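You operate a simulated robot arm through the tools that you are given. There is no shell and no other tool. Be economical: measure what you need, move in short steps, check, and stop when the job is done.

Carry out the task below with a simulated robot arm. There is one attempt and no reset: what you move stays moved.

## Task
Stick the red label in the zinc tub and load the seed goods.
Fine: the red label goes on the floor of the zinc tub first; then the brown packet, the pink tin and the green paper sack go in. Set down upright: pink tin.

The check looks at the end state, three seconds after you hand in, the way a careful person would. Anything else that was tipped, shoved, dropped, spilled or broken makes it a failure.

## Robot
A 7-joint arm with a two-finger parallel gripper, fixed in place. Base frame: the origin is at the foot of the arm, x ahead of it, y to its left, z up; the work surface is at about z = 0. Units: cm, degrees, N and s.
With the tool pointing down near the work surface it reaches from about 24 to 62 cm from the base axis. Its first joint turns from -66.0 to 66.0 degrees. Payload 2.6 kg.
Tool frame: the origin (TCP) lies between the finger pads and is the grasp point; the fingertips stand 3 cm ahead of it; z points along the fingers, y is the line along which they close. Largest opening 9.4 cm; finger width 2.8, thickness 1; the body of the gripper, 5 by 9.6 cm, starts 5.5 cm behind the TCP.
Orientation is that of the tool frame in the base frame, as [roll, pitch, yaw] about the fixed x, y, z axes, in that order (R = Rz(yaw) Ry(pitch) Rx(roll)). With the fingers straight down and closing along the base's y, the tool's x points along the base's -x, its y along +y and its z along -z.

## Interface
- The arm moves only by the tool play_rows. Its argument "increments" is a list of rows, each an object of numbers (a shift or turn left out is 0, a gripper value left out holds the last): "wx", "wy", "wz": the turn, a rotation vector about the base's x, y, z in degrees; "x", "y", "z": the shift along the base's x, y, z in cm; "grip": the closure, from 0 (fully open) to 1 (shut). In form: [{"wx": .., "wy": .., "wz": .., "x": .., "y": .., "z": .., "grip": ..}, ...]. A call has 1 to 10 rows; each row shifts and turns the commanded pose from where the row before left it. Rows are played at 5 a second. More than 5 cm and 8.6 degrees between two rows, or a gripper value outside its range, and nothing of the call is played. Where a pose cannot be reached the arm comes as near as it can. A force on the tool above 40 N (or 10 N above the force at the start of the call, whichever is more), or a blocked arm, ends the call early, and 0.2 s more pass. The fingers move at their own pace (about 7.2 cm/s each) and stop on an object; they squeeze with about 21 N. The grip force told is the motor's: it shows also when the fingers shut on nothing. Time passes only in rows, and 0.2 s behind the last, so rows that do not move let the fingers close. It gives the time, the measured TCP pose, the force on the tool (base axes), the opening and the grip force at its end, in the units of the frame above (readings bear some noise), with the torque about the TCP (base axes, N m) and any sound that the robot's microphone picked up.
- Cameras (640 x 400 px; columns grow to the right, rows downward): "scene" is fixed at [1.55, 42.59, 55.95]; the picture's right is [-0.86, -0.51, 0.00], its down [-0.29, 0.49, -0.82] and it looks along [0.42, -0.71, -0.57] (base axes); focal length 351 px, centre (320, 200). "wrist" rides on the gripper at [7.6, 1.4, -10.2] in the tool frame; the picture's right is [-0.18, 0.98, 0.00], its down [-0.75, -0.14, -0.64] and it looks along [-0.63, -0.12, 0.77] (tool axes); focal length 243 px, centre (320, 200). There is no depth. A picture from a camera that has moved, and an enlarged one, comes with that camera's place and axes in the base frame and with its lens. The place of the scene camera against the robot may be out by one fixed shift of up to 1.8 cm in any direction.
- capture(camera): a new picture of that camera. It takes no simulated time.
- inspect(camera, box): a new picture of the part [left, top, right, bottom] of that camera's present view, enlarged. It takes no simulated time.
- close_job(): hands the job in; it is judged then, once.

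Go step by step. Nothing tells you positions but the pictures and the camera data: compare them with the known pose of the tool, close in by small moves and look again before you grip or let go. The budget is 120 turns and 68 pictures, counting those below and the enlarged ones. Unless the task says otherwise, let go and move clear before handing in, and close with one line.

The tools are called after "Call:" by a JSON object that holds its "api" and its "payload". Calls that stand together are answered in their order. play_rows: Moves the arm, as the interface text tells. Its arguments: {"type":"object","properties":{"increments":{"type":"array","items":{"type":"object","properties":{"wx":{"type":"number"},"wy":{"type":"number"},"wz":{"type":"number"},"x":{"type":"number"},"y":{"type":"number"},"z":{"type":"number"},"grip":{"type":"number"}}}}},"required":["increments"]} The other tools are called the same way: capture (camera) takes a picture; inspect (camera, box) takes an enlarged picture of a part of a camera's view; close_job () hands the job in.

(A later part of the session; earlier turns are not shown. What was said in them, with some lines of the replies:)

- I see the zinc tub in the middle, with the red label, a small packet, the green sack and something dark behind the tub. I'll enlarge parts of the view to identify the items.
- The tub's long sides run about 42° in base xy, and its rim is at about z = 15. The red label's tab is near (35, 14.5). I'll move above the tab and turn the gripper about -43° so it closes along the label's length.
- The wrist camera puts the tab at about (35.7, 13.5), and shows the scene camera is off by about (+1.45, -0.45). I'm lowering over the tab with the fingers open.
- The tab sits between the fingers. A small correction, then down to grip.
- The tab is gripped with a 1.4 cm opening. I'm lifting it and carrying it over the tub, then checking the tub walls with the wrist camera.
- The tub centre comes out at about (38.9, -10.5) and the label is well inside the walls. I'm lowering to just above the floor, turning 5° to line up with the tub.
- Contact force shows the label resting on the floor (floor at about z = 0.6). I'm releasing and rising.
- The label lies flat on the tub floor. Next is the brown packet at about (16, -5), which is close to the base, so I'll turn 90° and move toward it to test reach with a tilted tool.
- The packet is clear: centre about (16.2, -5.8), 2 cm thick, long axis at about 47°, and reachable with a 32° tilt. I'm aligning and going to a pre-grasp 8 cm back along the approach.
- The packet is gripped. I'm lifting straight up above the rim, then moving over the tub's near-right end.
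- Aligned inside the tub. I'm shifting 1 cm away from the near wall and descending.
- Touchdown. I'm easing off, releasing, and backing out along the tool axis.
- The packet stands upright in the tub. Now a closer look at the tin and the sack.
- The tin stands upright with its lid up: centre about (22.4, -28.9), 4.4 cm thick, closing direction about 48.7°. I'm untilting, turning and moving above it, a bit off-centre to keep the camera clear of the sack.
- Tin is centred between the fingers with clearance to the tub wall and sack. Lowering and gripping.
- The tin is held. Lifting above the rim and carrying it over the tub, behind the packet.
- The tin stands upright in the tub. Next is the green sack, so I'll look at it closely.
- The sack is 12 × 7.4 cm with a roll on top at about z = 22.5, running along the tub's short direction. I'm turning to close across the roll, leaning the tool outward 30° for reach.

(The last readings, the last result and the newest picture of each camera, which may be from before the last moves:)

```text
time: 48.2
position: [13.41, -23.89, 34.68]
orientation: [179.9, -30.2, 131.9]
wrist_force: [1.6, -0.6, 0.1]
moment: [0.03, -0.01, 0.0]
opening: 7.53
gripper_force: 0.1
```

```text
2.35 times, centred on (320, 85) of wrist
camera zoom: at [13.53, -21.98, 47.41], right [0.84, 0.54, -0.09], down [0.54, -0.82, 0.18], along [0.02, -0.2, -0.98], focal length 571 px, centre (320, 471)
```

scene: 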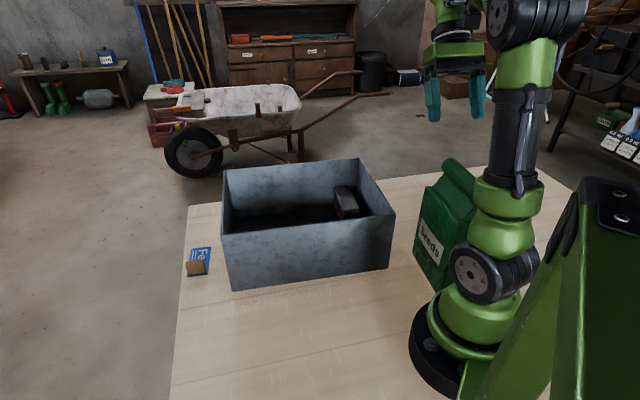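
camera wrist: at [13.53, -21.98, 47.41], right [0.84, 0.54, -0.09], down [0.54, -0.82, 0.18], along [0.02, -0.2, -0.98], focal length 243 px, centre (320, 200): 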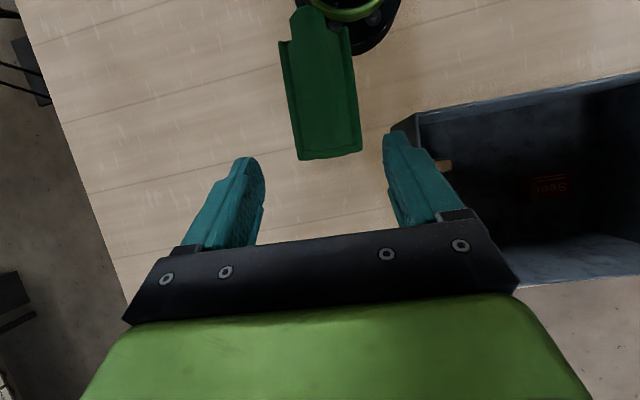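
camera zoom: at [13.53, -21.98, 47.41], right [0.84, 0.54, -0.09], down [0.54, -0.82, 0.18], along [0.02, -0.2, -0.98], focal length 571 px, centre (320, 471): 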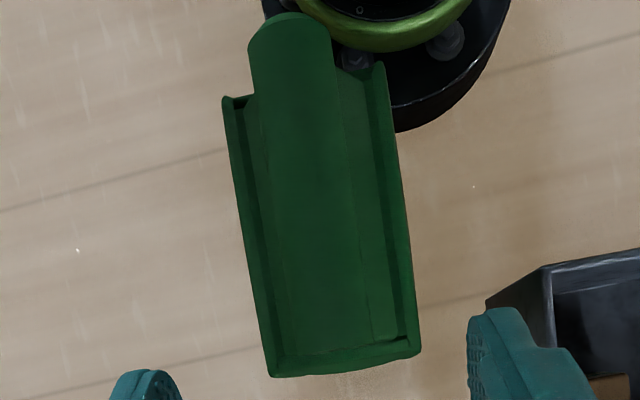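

Call:
{"api": "play_rows", "payload": {"increments": [{"x": -1.1, "y": 1, "z": -3}, {"x": -1.1, "y": 1.1, "z": -3.3}, {}, {}]}}

Call:
{"api": "capture", "payload": {"camera": "wrist"}}

Call:
{"api": "inspect", "payload": {"camera": "scene", "box": [390, 60, 550, 220]}}

```text
time: 49.2
position: [11.24, -22.06, 28.53]
orientation: [179.9, -30.1, 132.0]
wrist_force: [-0.6, 0.5, -0.3]
moment: [0.0, 0.0, 0.01]
opening: 7.52
gripper_force: 0.1
```

```text
22 pictures are left
camera wrist: at [11.27, -20.02, 41.21], right [0.84, 0.54, -0.09], down [0.54, -0.82, 0.18], along [0.02, -0.2, -0.98], focal length 243 px, centre (320, 200)
```

wrist: 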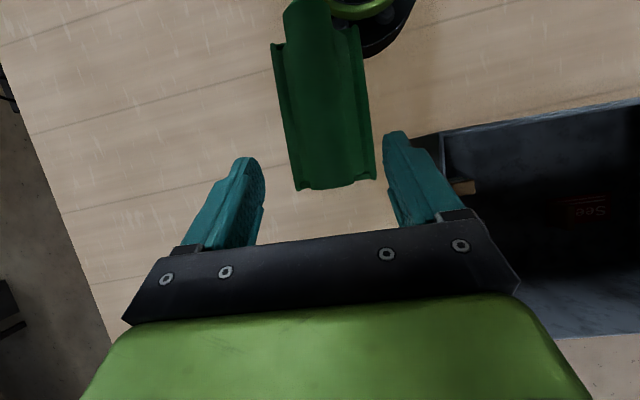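

```text
2.50 times, centred on (470, 140) of scene
camera zoom: at [1.55, 42.59, 55.95], right [-0.86, -0.51, 0.0], down [-0.29, 0.49, -0.82], along [0.42, -0.71, -0.57], focal length 877 px, centre (-55, 350)
```

zoom: 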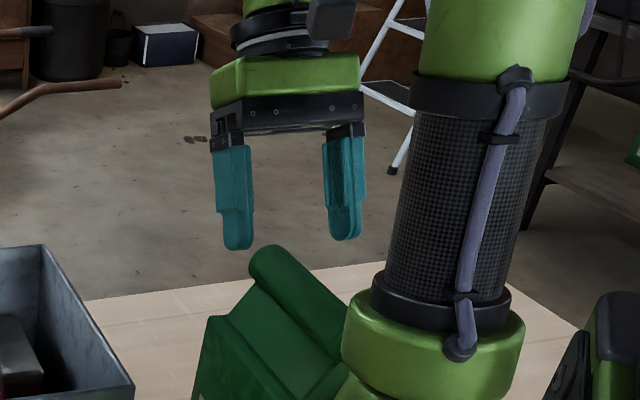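

The fingers straddle the roll. Advancing along the tool axis.

Call:
{"api": "play_rows", "payload": {"increments": [{"x": -0.7, "y": 0.8, "z": -1.8}, {"x": -0.7, "y": 0.8, "z": -1.8}, {}, {}]}}

Call:
{"api": "capture", "payload": {"camera": "wrist"}}

Call:
{"api": "inspect", "payload": {"camera": "scene", "box": [390, 100, 500, 200]}}

```text
time: 50.2
position: [9.7, -20.21, 24.82]
orientation: [180.0, -30.2, 131.8]
wrist_force: [0.0, 0.8, -0.6]
moment: [0.04, -0.02, 0.0]
opening: 7.52
gripper_force: 0.1
```

```text
20 pictures are left
camera wrist: at [9.78, -18.28, 37.43], right [0.84, 0.54, -0.09], down [0.54, -0.82, 0.18], along [0.02, -0.2, -0.98], focal length 243 px, centre (320, 200)
```

wrist: 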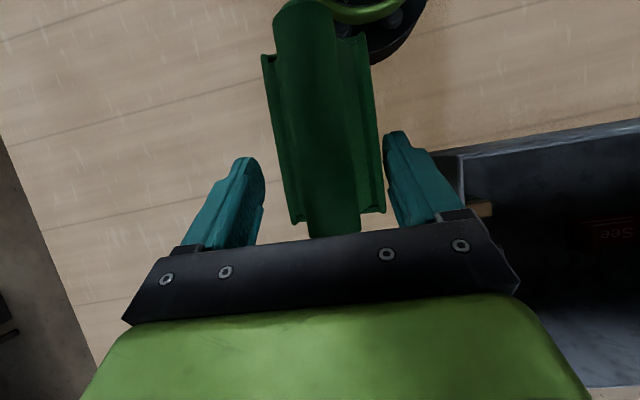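

```text
4.00 times, centred on (445, 150) of scene
camera zoom: at [1.55, 42.59, 55.95], right [-0.86, -0.51, 0.0], down [-0.29, 0.49, -0.82], along [0.42, -0.71, -0.57], focal length 1403 px, centre (-180, 400)
```

zoom: 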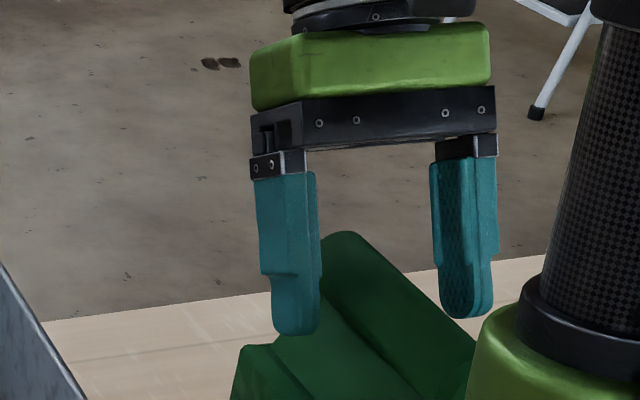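

Call:
{"api": "play_rows", "payload": {"increments": [{"x": -0.5, "y": 0.5, "z": -1.2}, {}, {"grip": 1}, {}, {}, {}]}}

Call:
{"api": "inspect", "payload": {"camera": "scene", "box": [390, 100, 500, 200]}}

```text
time: 51.6
position: [9.22, -19.69, 23.46]
orientation: [179.7, -30.0, 131.8]
wrist_force: [1.8, 9.7, 23.4]
moment: [0.48, -0.16, -0.05]
opening: 4.75
gripper_force: 21.1
```

```text
4.00 times, centred on (445, 150) of scene
camera zoom: at [1.55, 42.6, 55.94], right [-0.86, -0.51, 0.0], down [-0.29, 0.49, -0.82], along [0.42, -0.71, -0.57], focal length 1403 px, centre (-180, 400)
```

zoom: 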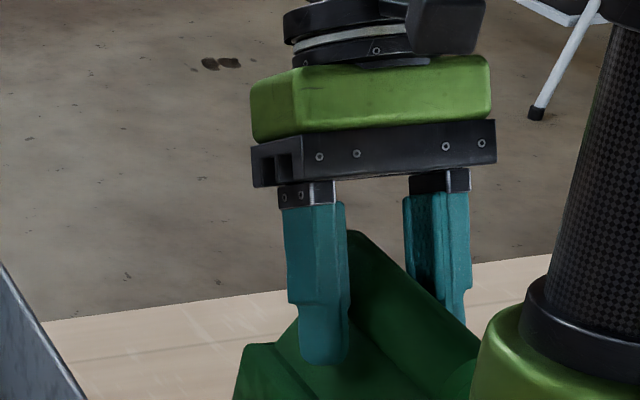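

The tips are pinching the sloping gable below the roll (23 N up). I'll open, rise about 1.3 cm, and grip the roll itself.

Call:
{"api": "play_rows", "payload": {"increments": [{"grip": 0.3}, {}, {"x": 0.45, "y": -0.5, "z": 1.2}, {}, {"grip": 1}, {}, {}, {}]}}

Call:
{"api": "inspect", "payload": {"camera": "scene", "box": [390, 100, 500, 200]}}

```text
time: 53.4
position: [9.78, -20.12, 24.85]
orientation: [179.8, -30.1, 131.9]
wrist_force: [1.7, 3.3, 9.7]
moment: [0.07, 0.08, 0.04]
opening: 3.4
gripper_force: 21.1
```

```text
4.00 times, centred on (445, 150) of scene
camera zoom: at [1.55, 42.59, 55.95], right [-0.86, -0.51, 0.0], down [-0.29, 0.49, -0.82], along [0.42, -0.71, -0.57], focal length 1403 px, centre (-180, 400)
```

zoom: 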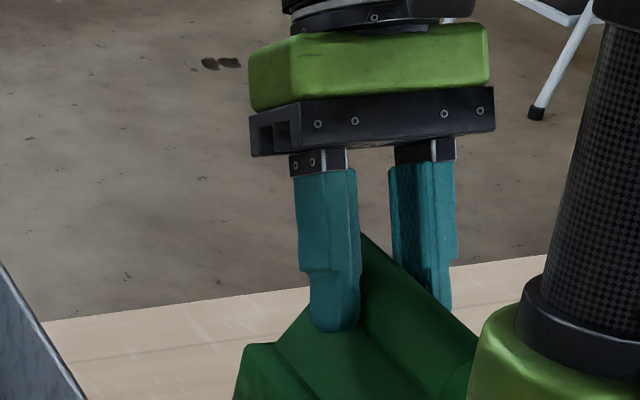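

Call:
{"api": "play_rows", "payload": {"increments": [{"grip": 0.45}, {}, {"x": 0.2, "y": -0.2, "z": 0.6}, {}, {"grip": 1}, {}, {}, {}]}}

Call:
{"api": "inspect", "payload": {"camera": "scene", "box": [390, 100, 500, 200]}}

```text
time: 55.2
position: [9.85, -20.45, 25.4]
orientation: [179.9, -29.9, 131.9]
wrist_force: [3.7, 0.7, 5.2]
moment: [0.36, 0.03, -0.13]
opening: 3.04
gripper_force: 21.0
```

```text
4.00 times, centred on (445, 150) of scene
camera zoom: at [1.55, 42.59, 55.95], right [-0.86, -0.51, 0.0], down [-0.29, 0.49, -0.82], along [0.42, -0.71, -0.57], focal length 1403 px, centre (-180, 400)
```

zoom: 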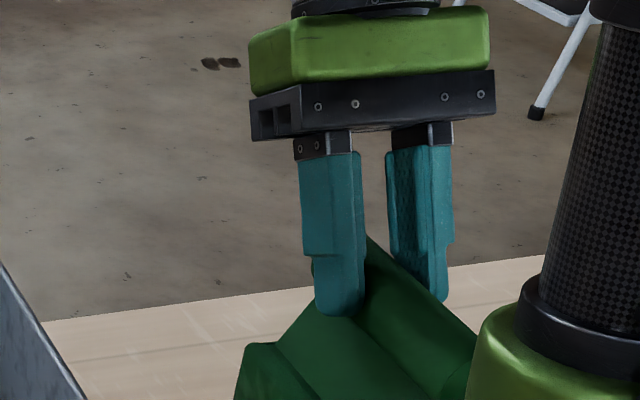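

Opening is now 3.0 cm with the pads spanning the roll. Testing with a small lift.

Call:
{"api": "play_rows", "payload": {"increments": [{"z": 0.5}, {"z": 0.5}, {"z": 0.5}, {"z": 0.5}, {}]}}

Call:
{"api": "capture", "payload": {"camera": "scene"}}

```text
time: 56.4
position: [9.82, -20.42, 27.38]
orientation: [179.9, -30.0, 131.8]
wrist_force: [-0.7, 0.2, -9.5]
moment: [-0.27, -0.19, -0.01]
opening: 3.02
gripper_force: 20.9
```

```text
15 pictures are left
```

scene: 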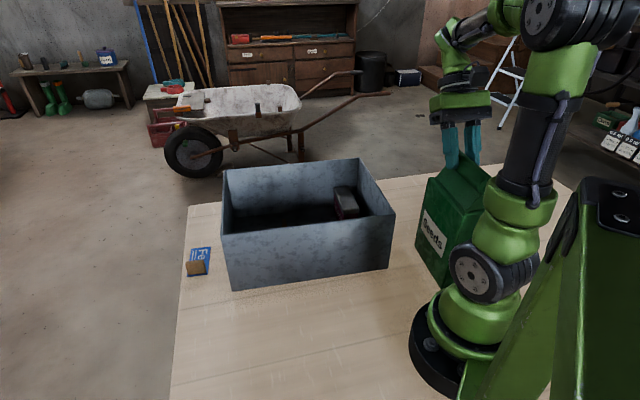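

Call:
{"api": "inspect", "payload": {"camera": "scene", "box": [390, 130, 540, 310]}}

```text
2.22 times, centred on (465, 220) of scene
camera zoom: at [1.55, 42.59, 55.95], right [-0.86, -0.51, 0.0], down [-0.29, 0.49, -0.82], along [0.42, -0.71, -0.57], focal length 780 px, centre (-2, 156)
```

zoom: 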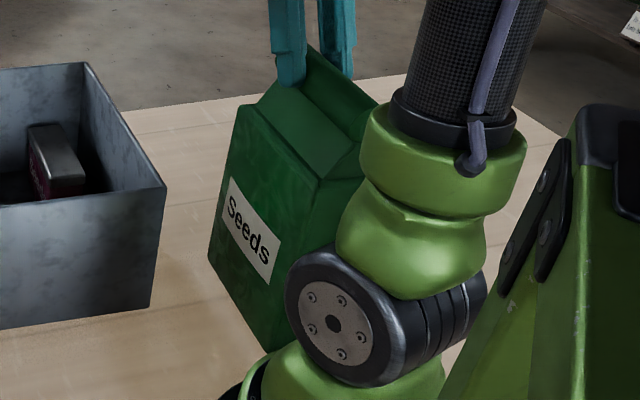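

The sack hangs freely (about 9.5 N) and close to upright. I'm lifting gently while moving outward parallel to the tub's end wall, for reach.

Call:
{"api": "play_rows", "payload": {"increments": [{"z": 1}, {"z": 1}, {"x": 0.7, "y": -0.8, "z": 1}, {"x": 1.3, "y": -1.4, "z": 1.5}, {"x": 1.3, "y": -1.4, "z": 1.5}, {"x": 1.3, "y": -1.4, "z": 1.5}, {"x": 1.3, "y": -1.4, "z": 2}, {"z": 2}, {"z": 2}, {}]}}

Call:
{"api": "capture", "payload": {"camera": "scene"}}

```text
time: 58.6
position: [15.34, -26.52, 36.17]
orientation: [180.0, -29.9, 132.0]
wrist_force: [-0.2, -0.8, -9.4]
moment: [-0.26, -0.21, -0.02]
opening: 3.03
gripper_force: 21.0
out of reach, approached as far as the arm can: row 7, 8, 9
```

```text
13 pictures are left
```

scene: 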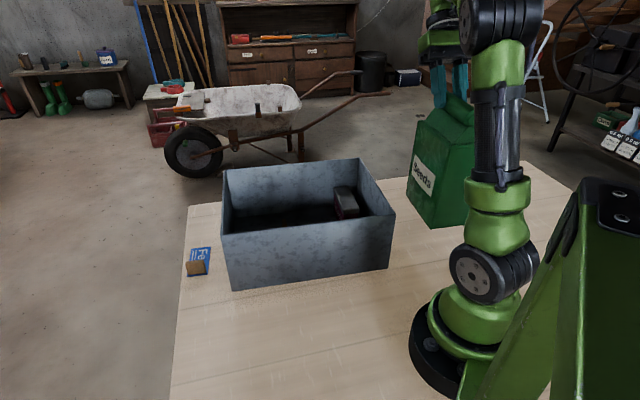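

The arm hits a height limit at this radius. Moving further out before rising.

Call:
{"api": "play_rows", "payload": {"increments": [{"x": 1.3, "y": -1.4}, {"x": 1.3, "y": -1.4}, {"x": 1.3, "y": -1.4}, {}]}}

```text
time: 59.6
position: [17.39, -28.3, 35.01]
orientation: [180.0, -29.9, 131.9]
wrist_force: [0.3, -0.5, -10.5]
moment: [-0.23, -0.22, -0.01]
opening: 3.02
gripper_force: 21.1
out of reach, approached as far as the arm can: row 1, 2, 3
```

The outward lean limits height. I'm rotating the sack +85° here (clear of the tub) so the lean becomes sideways, then will raise.

Call:
{"api": "play_rows", "payload": {"increments": [{"wz": 6}, {"wz": 6}, {"wz": 6}, {"wz": 6}, {"wz": 6}, {"wz": 6}, {}]}}

```text
time: 61.2
position: [17.39, -28.5, 35.02]
orientation: [179.9, -30.1, 168.0]
wrist_force: [0.2, 0.6, -10.8]
moment: [-0.08, -0.28, -0.04]
opening: 3.05
gripper_force: 21.0
```

Call:
{"api": "play_rows", "payload": {"increments": [{"wz": 6, "z": 1}, {"wz": 6, "z": 1}, {"wz": 6, "z": 1}, {"wz": 6, "z": 1}, {"wz": 6, "z": 1}, {"wz": 6, "z": 1}, {"wz": 6, "z": 1}, {"wz": 6, "z": 0}, {"wz": 6, "z": 0}, {}]}}

```text
time: 63.4
position: [17.49, -28.39, 42.0]
orientation: [179.9, -30.0, -138.1]
wrist_force: [0.1, 0.4, -9.9]
moment: [0.24, -0.24, 0.04]
opening: 3.01
gripper_force: 20.6
```

Call:
{"api": "play_rows", "payload": {"increments": [{"z": 1.5}, {"z": 1.5}, {}]}}

Call:
{"api": "capture", "payload": {"camera": "scene"}}

Call:
{"api": "capture", "payload": {"camera": "wrist"}}

```text
time: 64.2
position: [17.36, -28.54, 45.08]
orientation: [179.8, -30.1, -138.1]
wrist_force: [0.0, -0.5, -9.8]
moment: [0.2, -0.25, 0.02]
opening: 3.04
gripper_force: 21.5
```

```text
12 pictures are left
```

scene: 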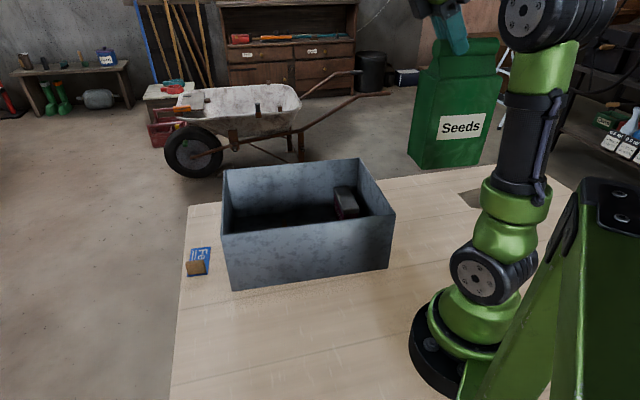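

```text
11 pictures are left
camera wrist: at [15.4, -28.45, 57.72], right [-0.54, 0.84, -0.09], down [0.82, 0.54, 0.18], along [0.2, 0.02, -0.98], focal length 243 px, centre (320, 200)
```

wrist: 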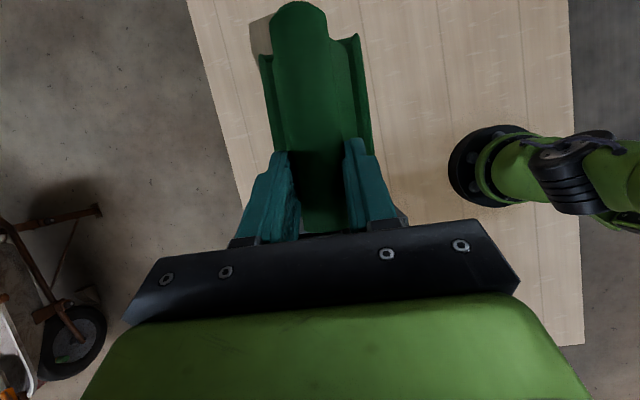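

The sack hangs level with its bottom near z = 19, clear of the rim. I'm carrying it over the tub to the free area beside the label.

Call:
{"api": "play_rows", "payload": {"increments": [{"x": 1.3, "y": 1.6}, {"x": 1.3, "y": 1.6}, {"x": 1.4, "y": 1.6}, {"x": 1.4, "y": 1.6}, {"x": 1.4, "y": 1.6}, {"x": 1.4, "y": 1.6}, {"x": 1.4, "y": 1.6}, {"x": 1.4, "y": 1.6}, {}]}}

Call:
{"api": "play_rows", "payload": {"increments": [{"x": 1.3, "y": 1.6}, {"x": 1.3, "y": 1.6}, {"x": 1.4, "y": 1.6}, {"x": 1.4, "y": 1.6}, {"x": 1.4, "y": 1.6}, {"x": 1.4, "y": 1.6}, {"x": 1.3, "y": 1.6}, {"x": 1.2, "y": 1.7}, {}]}}

Call:
{"api": "capture", "payload": {"camera": "scene"}}

Call:
{"api": "capture", "payload": {"camera": "wrist"}}

```text
time: 66.2
position: [28.42, -15.68, 45.21]
orientation: [179.9, -30.0, -138.2]
wrist_force: [0.6, 0.2, -9.9]
moment: [0.22, -0.25, -0.01]
opening: 3.02
gripper_force: 20.9
```

```text
time: 68.2
position: [34.04, -7.84, 42.25]
orientation: [-180.0, -30.0, -138.2]
wrist_force: [-0.1, -0.6, -10.1]
moment: [0.22, -0.24, -0.01]
opening: 3.03
gripper_force: 20.9
out of reach, approached as far as the arm can: row 3, 4, 5, 6, 7, 8
```

```text
10 pictures are left
```

scene: 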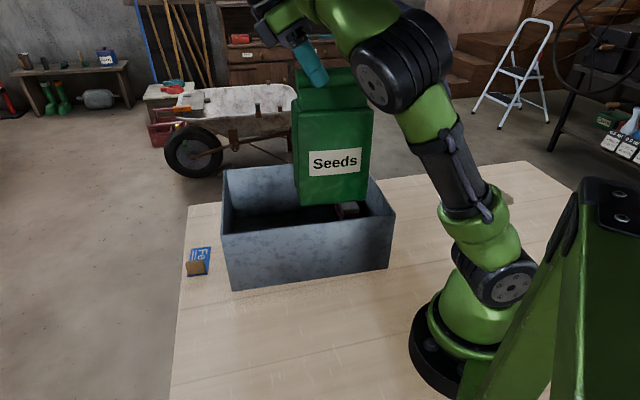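

```text
9 pictures are left
camera wrist: at [32.07, -7.74, 54.9], right [-0.54, 0.84, -0.09], down [0.82, 0.55, 0.18], along [0.2, 0.02, -0.98], focal length 243 px, centre (320, 200)
```

wrist: 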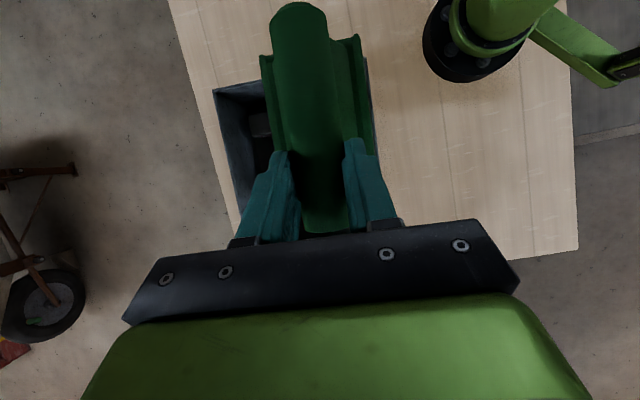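

The sack is above the opening. I'm lowering a little inside the walls (well above packet and tin), then shifting along the tub away from the packet.

Call:
{"api": "play_rows", "payload": {"increments": [{"z": -2}, {"z": -2}, {"z": -1}, {"x": 1.3, "y": 1.2}, {"x": 1.3, "y": 1.2}, {"x": 1.3, "y": 1.2}, {"x": 1.3, "y": 1.1}, {}]}}

Call:
{"api": "capture", "payload": {"camera": "wrist"}}

Call:
{"api": "capture", "payload": {"camera": "scene"}}

```text
time: 70.0
position: [39.31, -3.36, 37.16]
orientation: [179.9, -30.1, -138.0]
wrist_force: [-0.2, -0.3, -9.8]
moment: [0.21, -0.21, -0.02]
opening: 3.03
gripper_force: 20.9
```

```text
8 pictures are left
camera wrist: at [37.26, -3.14, 49.78], right [-0.54, 0.84, -0.09], down [0.82, 0.54, 0.18], along [0.2, 0.02, -0.98], focal length 243 px, centre (320, 200)
```

wrist: 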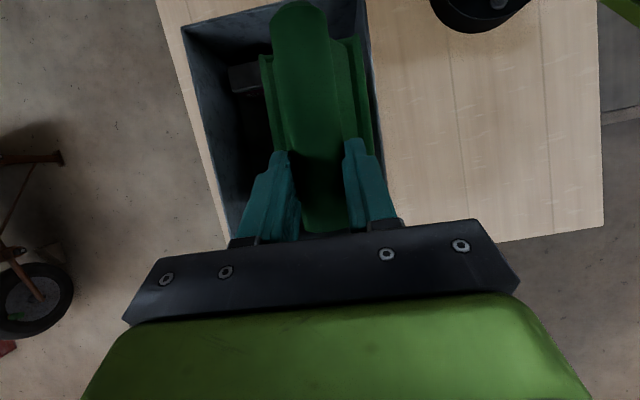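

```text
7 pictures are left
```

scene: 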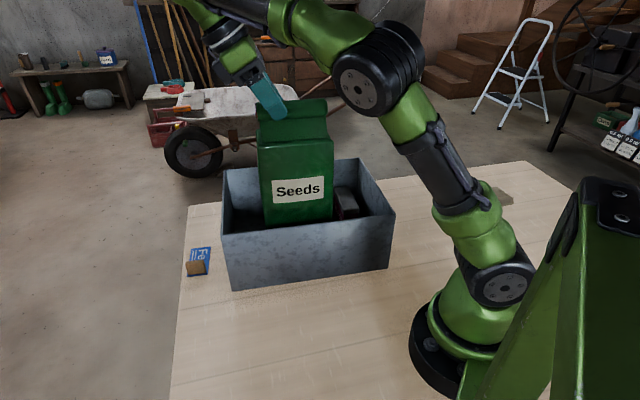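

Call:
{"api": "play_rows", "payload": {"increments": [{"z": -2}, {"z": -2}, {"z": -2}, {"z": -2}, {"z": -1.2}, {}]}}

Call:
{"api": "play_rows", "payload": {"increments": [{"z": -0.4}, {"z": -0.4}, {"z": -0.3}, {}]}}

```text
time: 71.4
position: [39.34, -3.17, 28.07]
orientation: [179.9, -29.9, -138.1]
wrist_force: [-0.2, 0.0, -10.1]
moment: [0.21, -0.24, -0.03]
opening: 3.02
gripper_force: 21.1
```

```text
time: 72.4
position: [39.29, -3.08, 26.87]
orientation: [179.8, -30.1, -138.2]
wrist_force: [-0.3, 0.5, -10.2]
moment: [0.22, -0.25, 0.02]
opening: 3.02
gripper_force: 20.7
```

Call:
{"api": "play_rows", "payload": {"increments": [{"z": -0.3}, {"z": -0.3}, {"z": -0.2}, {}]}}

```text
time: 73.4
position: [39.33, -3.09, 26.27]
orientation: [-179.8, -29.9, -138.1]
wrist_force: [3.0, 1.5, 5.7]
moment: [-0.18, 0.37, 0.04]
opening: 3.04
gripper_force: 21.0
```

The sack is fully supported by the floor. Releasing and backing out along the tool axis.

Call:
{"api": "play_rows", "payload": {"increments": [{"grip": 0.5}, {}, {}, {"x": 0.7, "y": 0.65, "z": 1.7}, {"x": 1, "y": 0.9, "z": 2.4}, {"x": 1, "y": 0.9, "z": 2.4}, {"x": 1, "y": 0.9, "z": 2.4}, {}]}}

Call:
{"api": "capture", "payload": {"camera": "scene"}}

Call:
{"api": "capture", "payload": {"camera": "wrist"}}

```text
time: 75.2
position: [42.52, -0.12, 34.1]
orientation: [-180.0, -30.0, -138.0]
wrist_force: [-0.6, 0.6, 0.9]
moment: [-0.02, 0.03, 0.01]
opening: 4.69
gripper_force: 0.0
out of reach, approached as far as the arm can: row 7
```

```text
6 pictures are left
```

scene: 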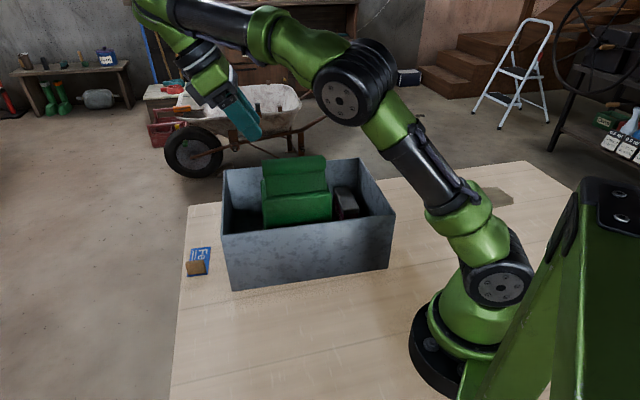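

```text
5 pictures are left
camera wrist: at [40.46, -0.05, 46.84], right [-0.54, 0.84, -0.09], down [0.82, 0.55, 0.18], along [0.2, 0.02, -0.98], focal length 243 px, centre (320, 200)
```

wrist: 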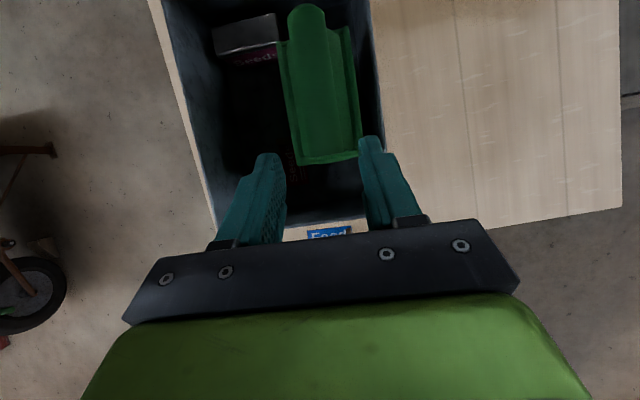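

Call:
{"api": "inspect", "payload": {"camera": "wrist", "box": [200, 0, 400, 200]}}

Call:
{"api": "inspect", "payload": {"camera": "scene", "box": [210, 130, 410, 290]}}

```text
2.00 times, centred on (300, 100) of wrist
camera zoom: at [40.46, -0.05, 46.84], right [-0.54, 0.84, -0.09], down [0.82, 0.55, 0.18], along [0.2, 0.02, -0.98], focal length 485 px, centre (360, 400)
```

zoom: 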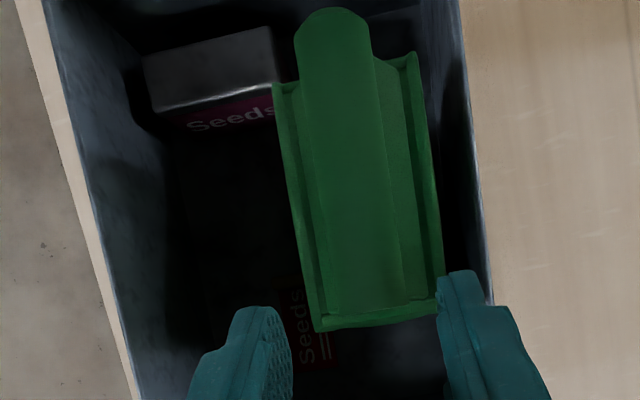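

```text
2.50 times, centred on (310, 210) of scene
camera zoom: at [1.55, 42.59, 55.95], right [-0.86, -0.51, 0.0], down [-0.29, 0.49, -0.82], along [0.42, -0.71, -0.57], focal length 877 px, centre (345, 175)
```

zoom: 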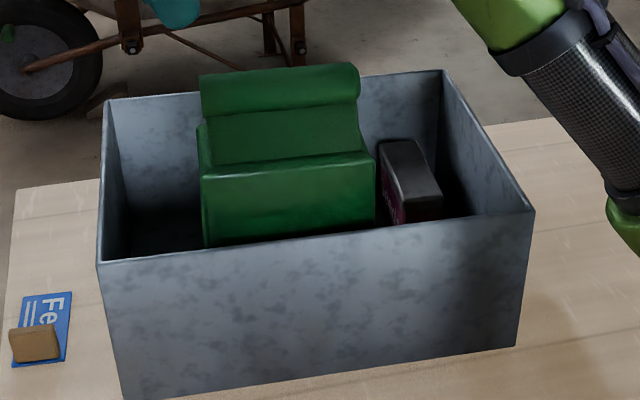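

All four items are in the tub: the label is flat on the floor, the tin and sack stand upright, and the packet is behind the sack where I set it down. The gripper is open and clear, so I'm handing in.

Call:
{"api": "close_job", "payload": {}}

```text
The job is handed in.
```

The job is handed in: the red label went onto the zinc tub's floor first, then the brown packet, the pink tin (upright) and the green sack. The sack hid the packet in my last pictures, so I last saw it standing before the tin and sack went in.
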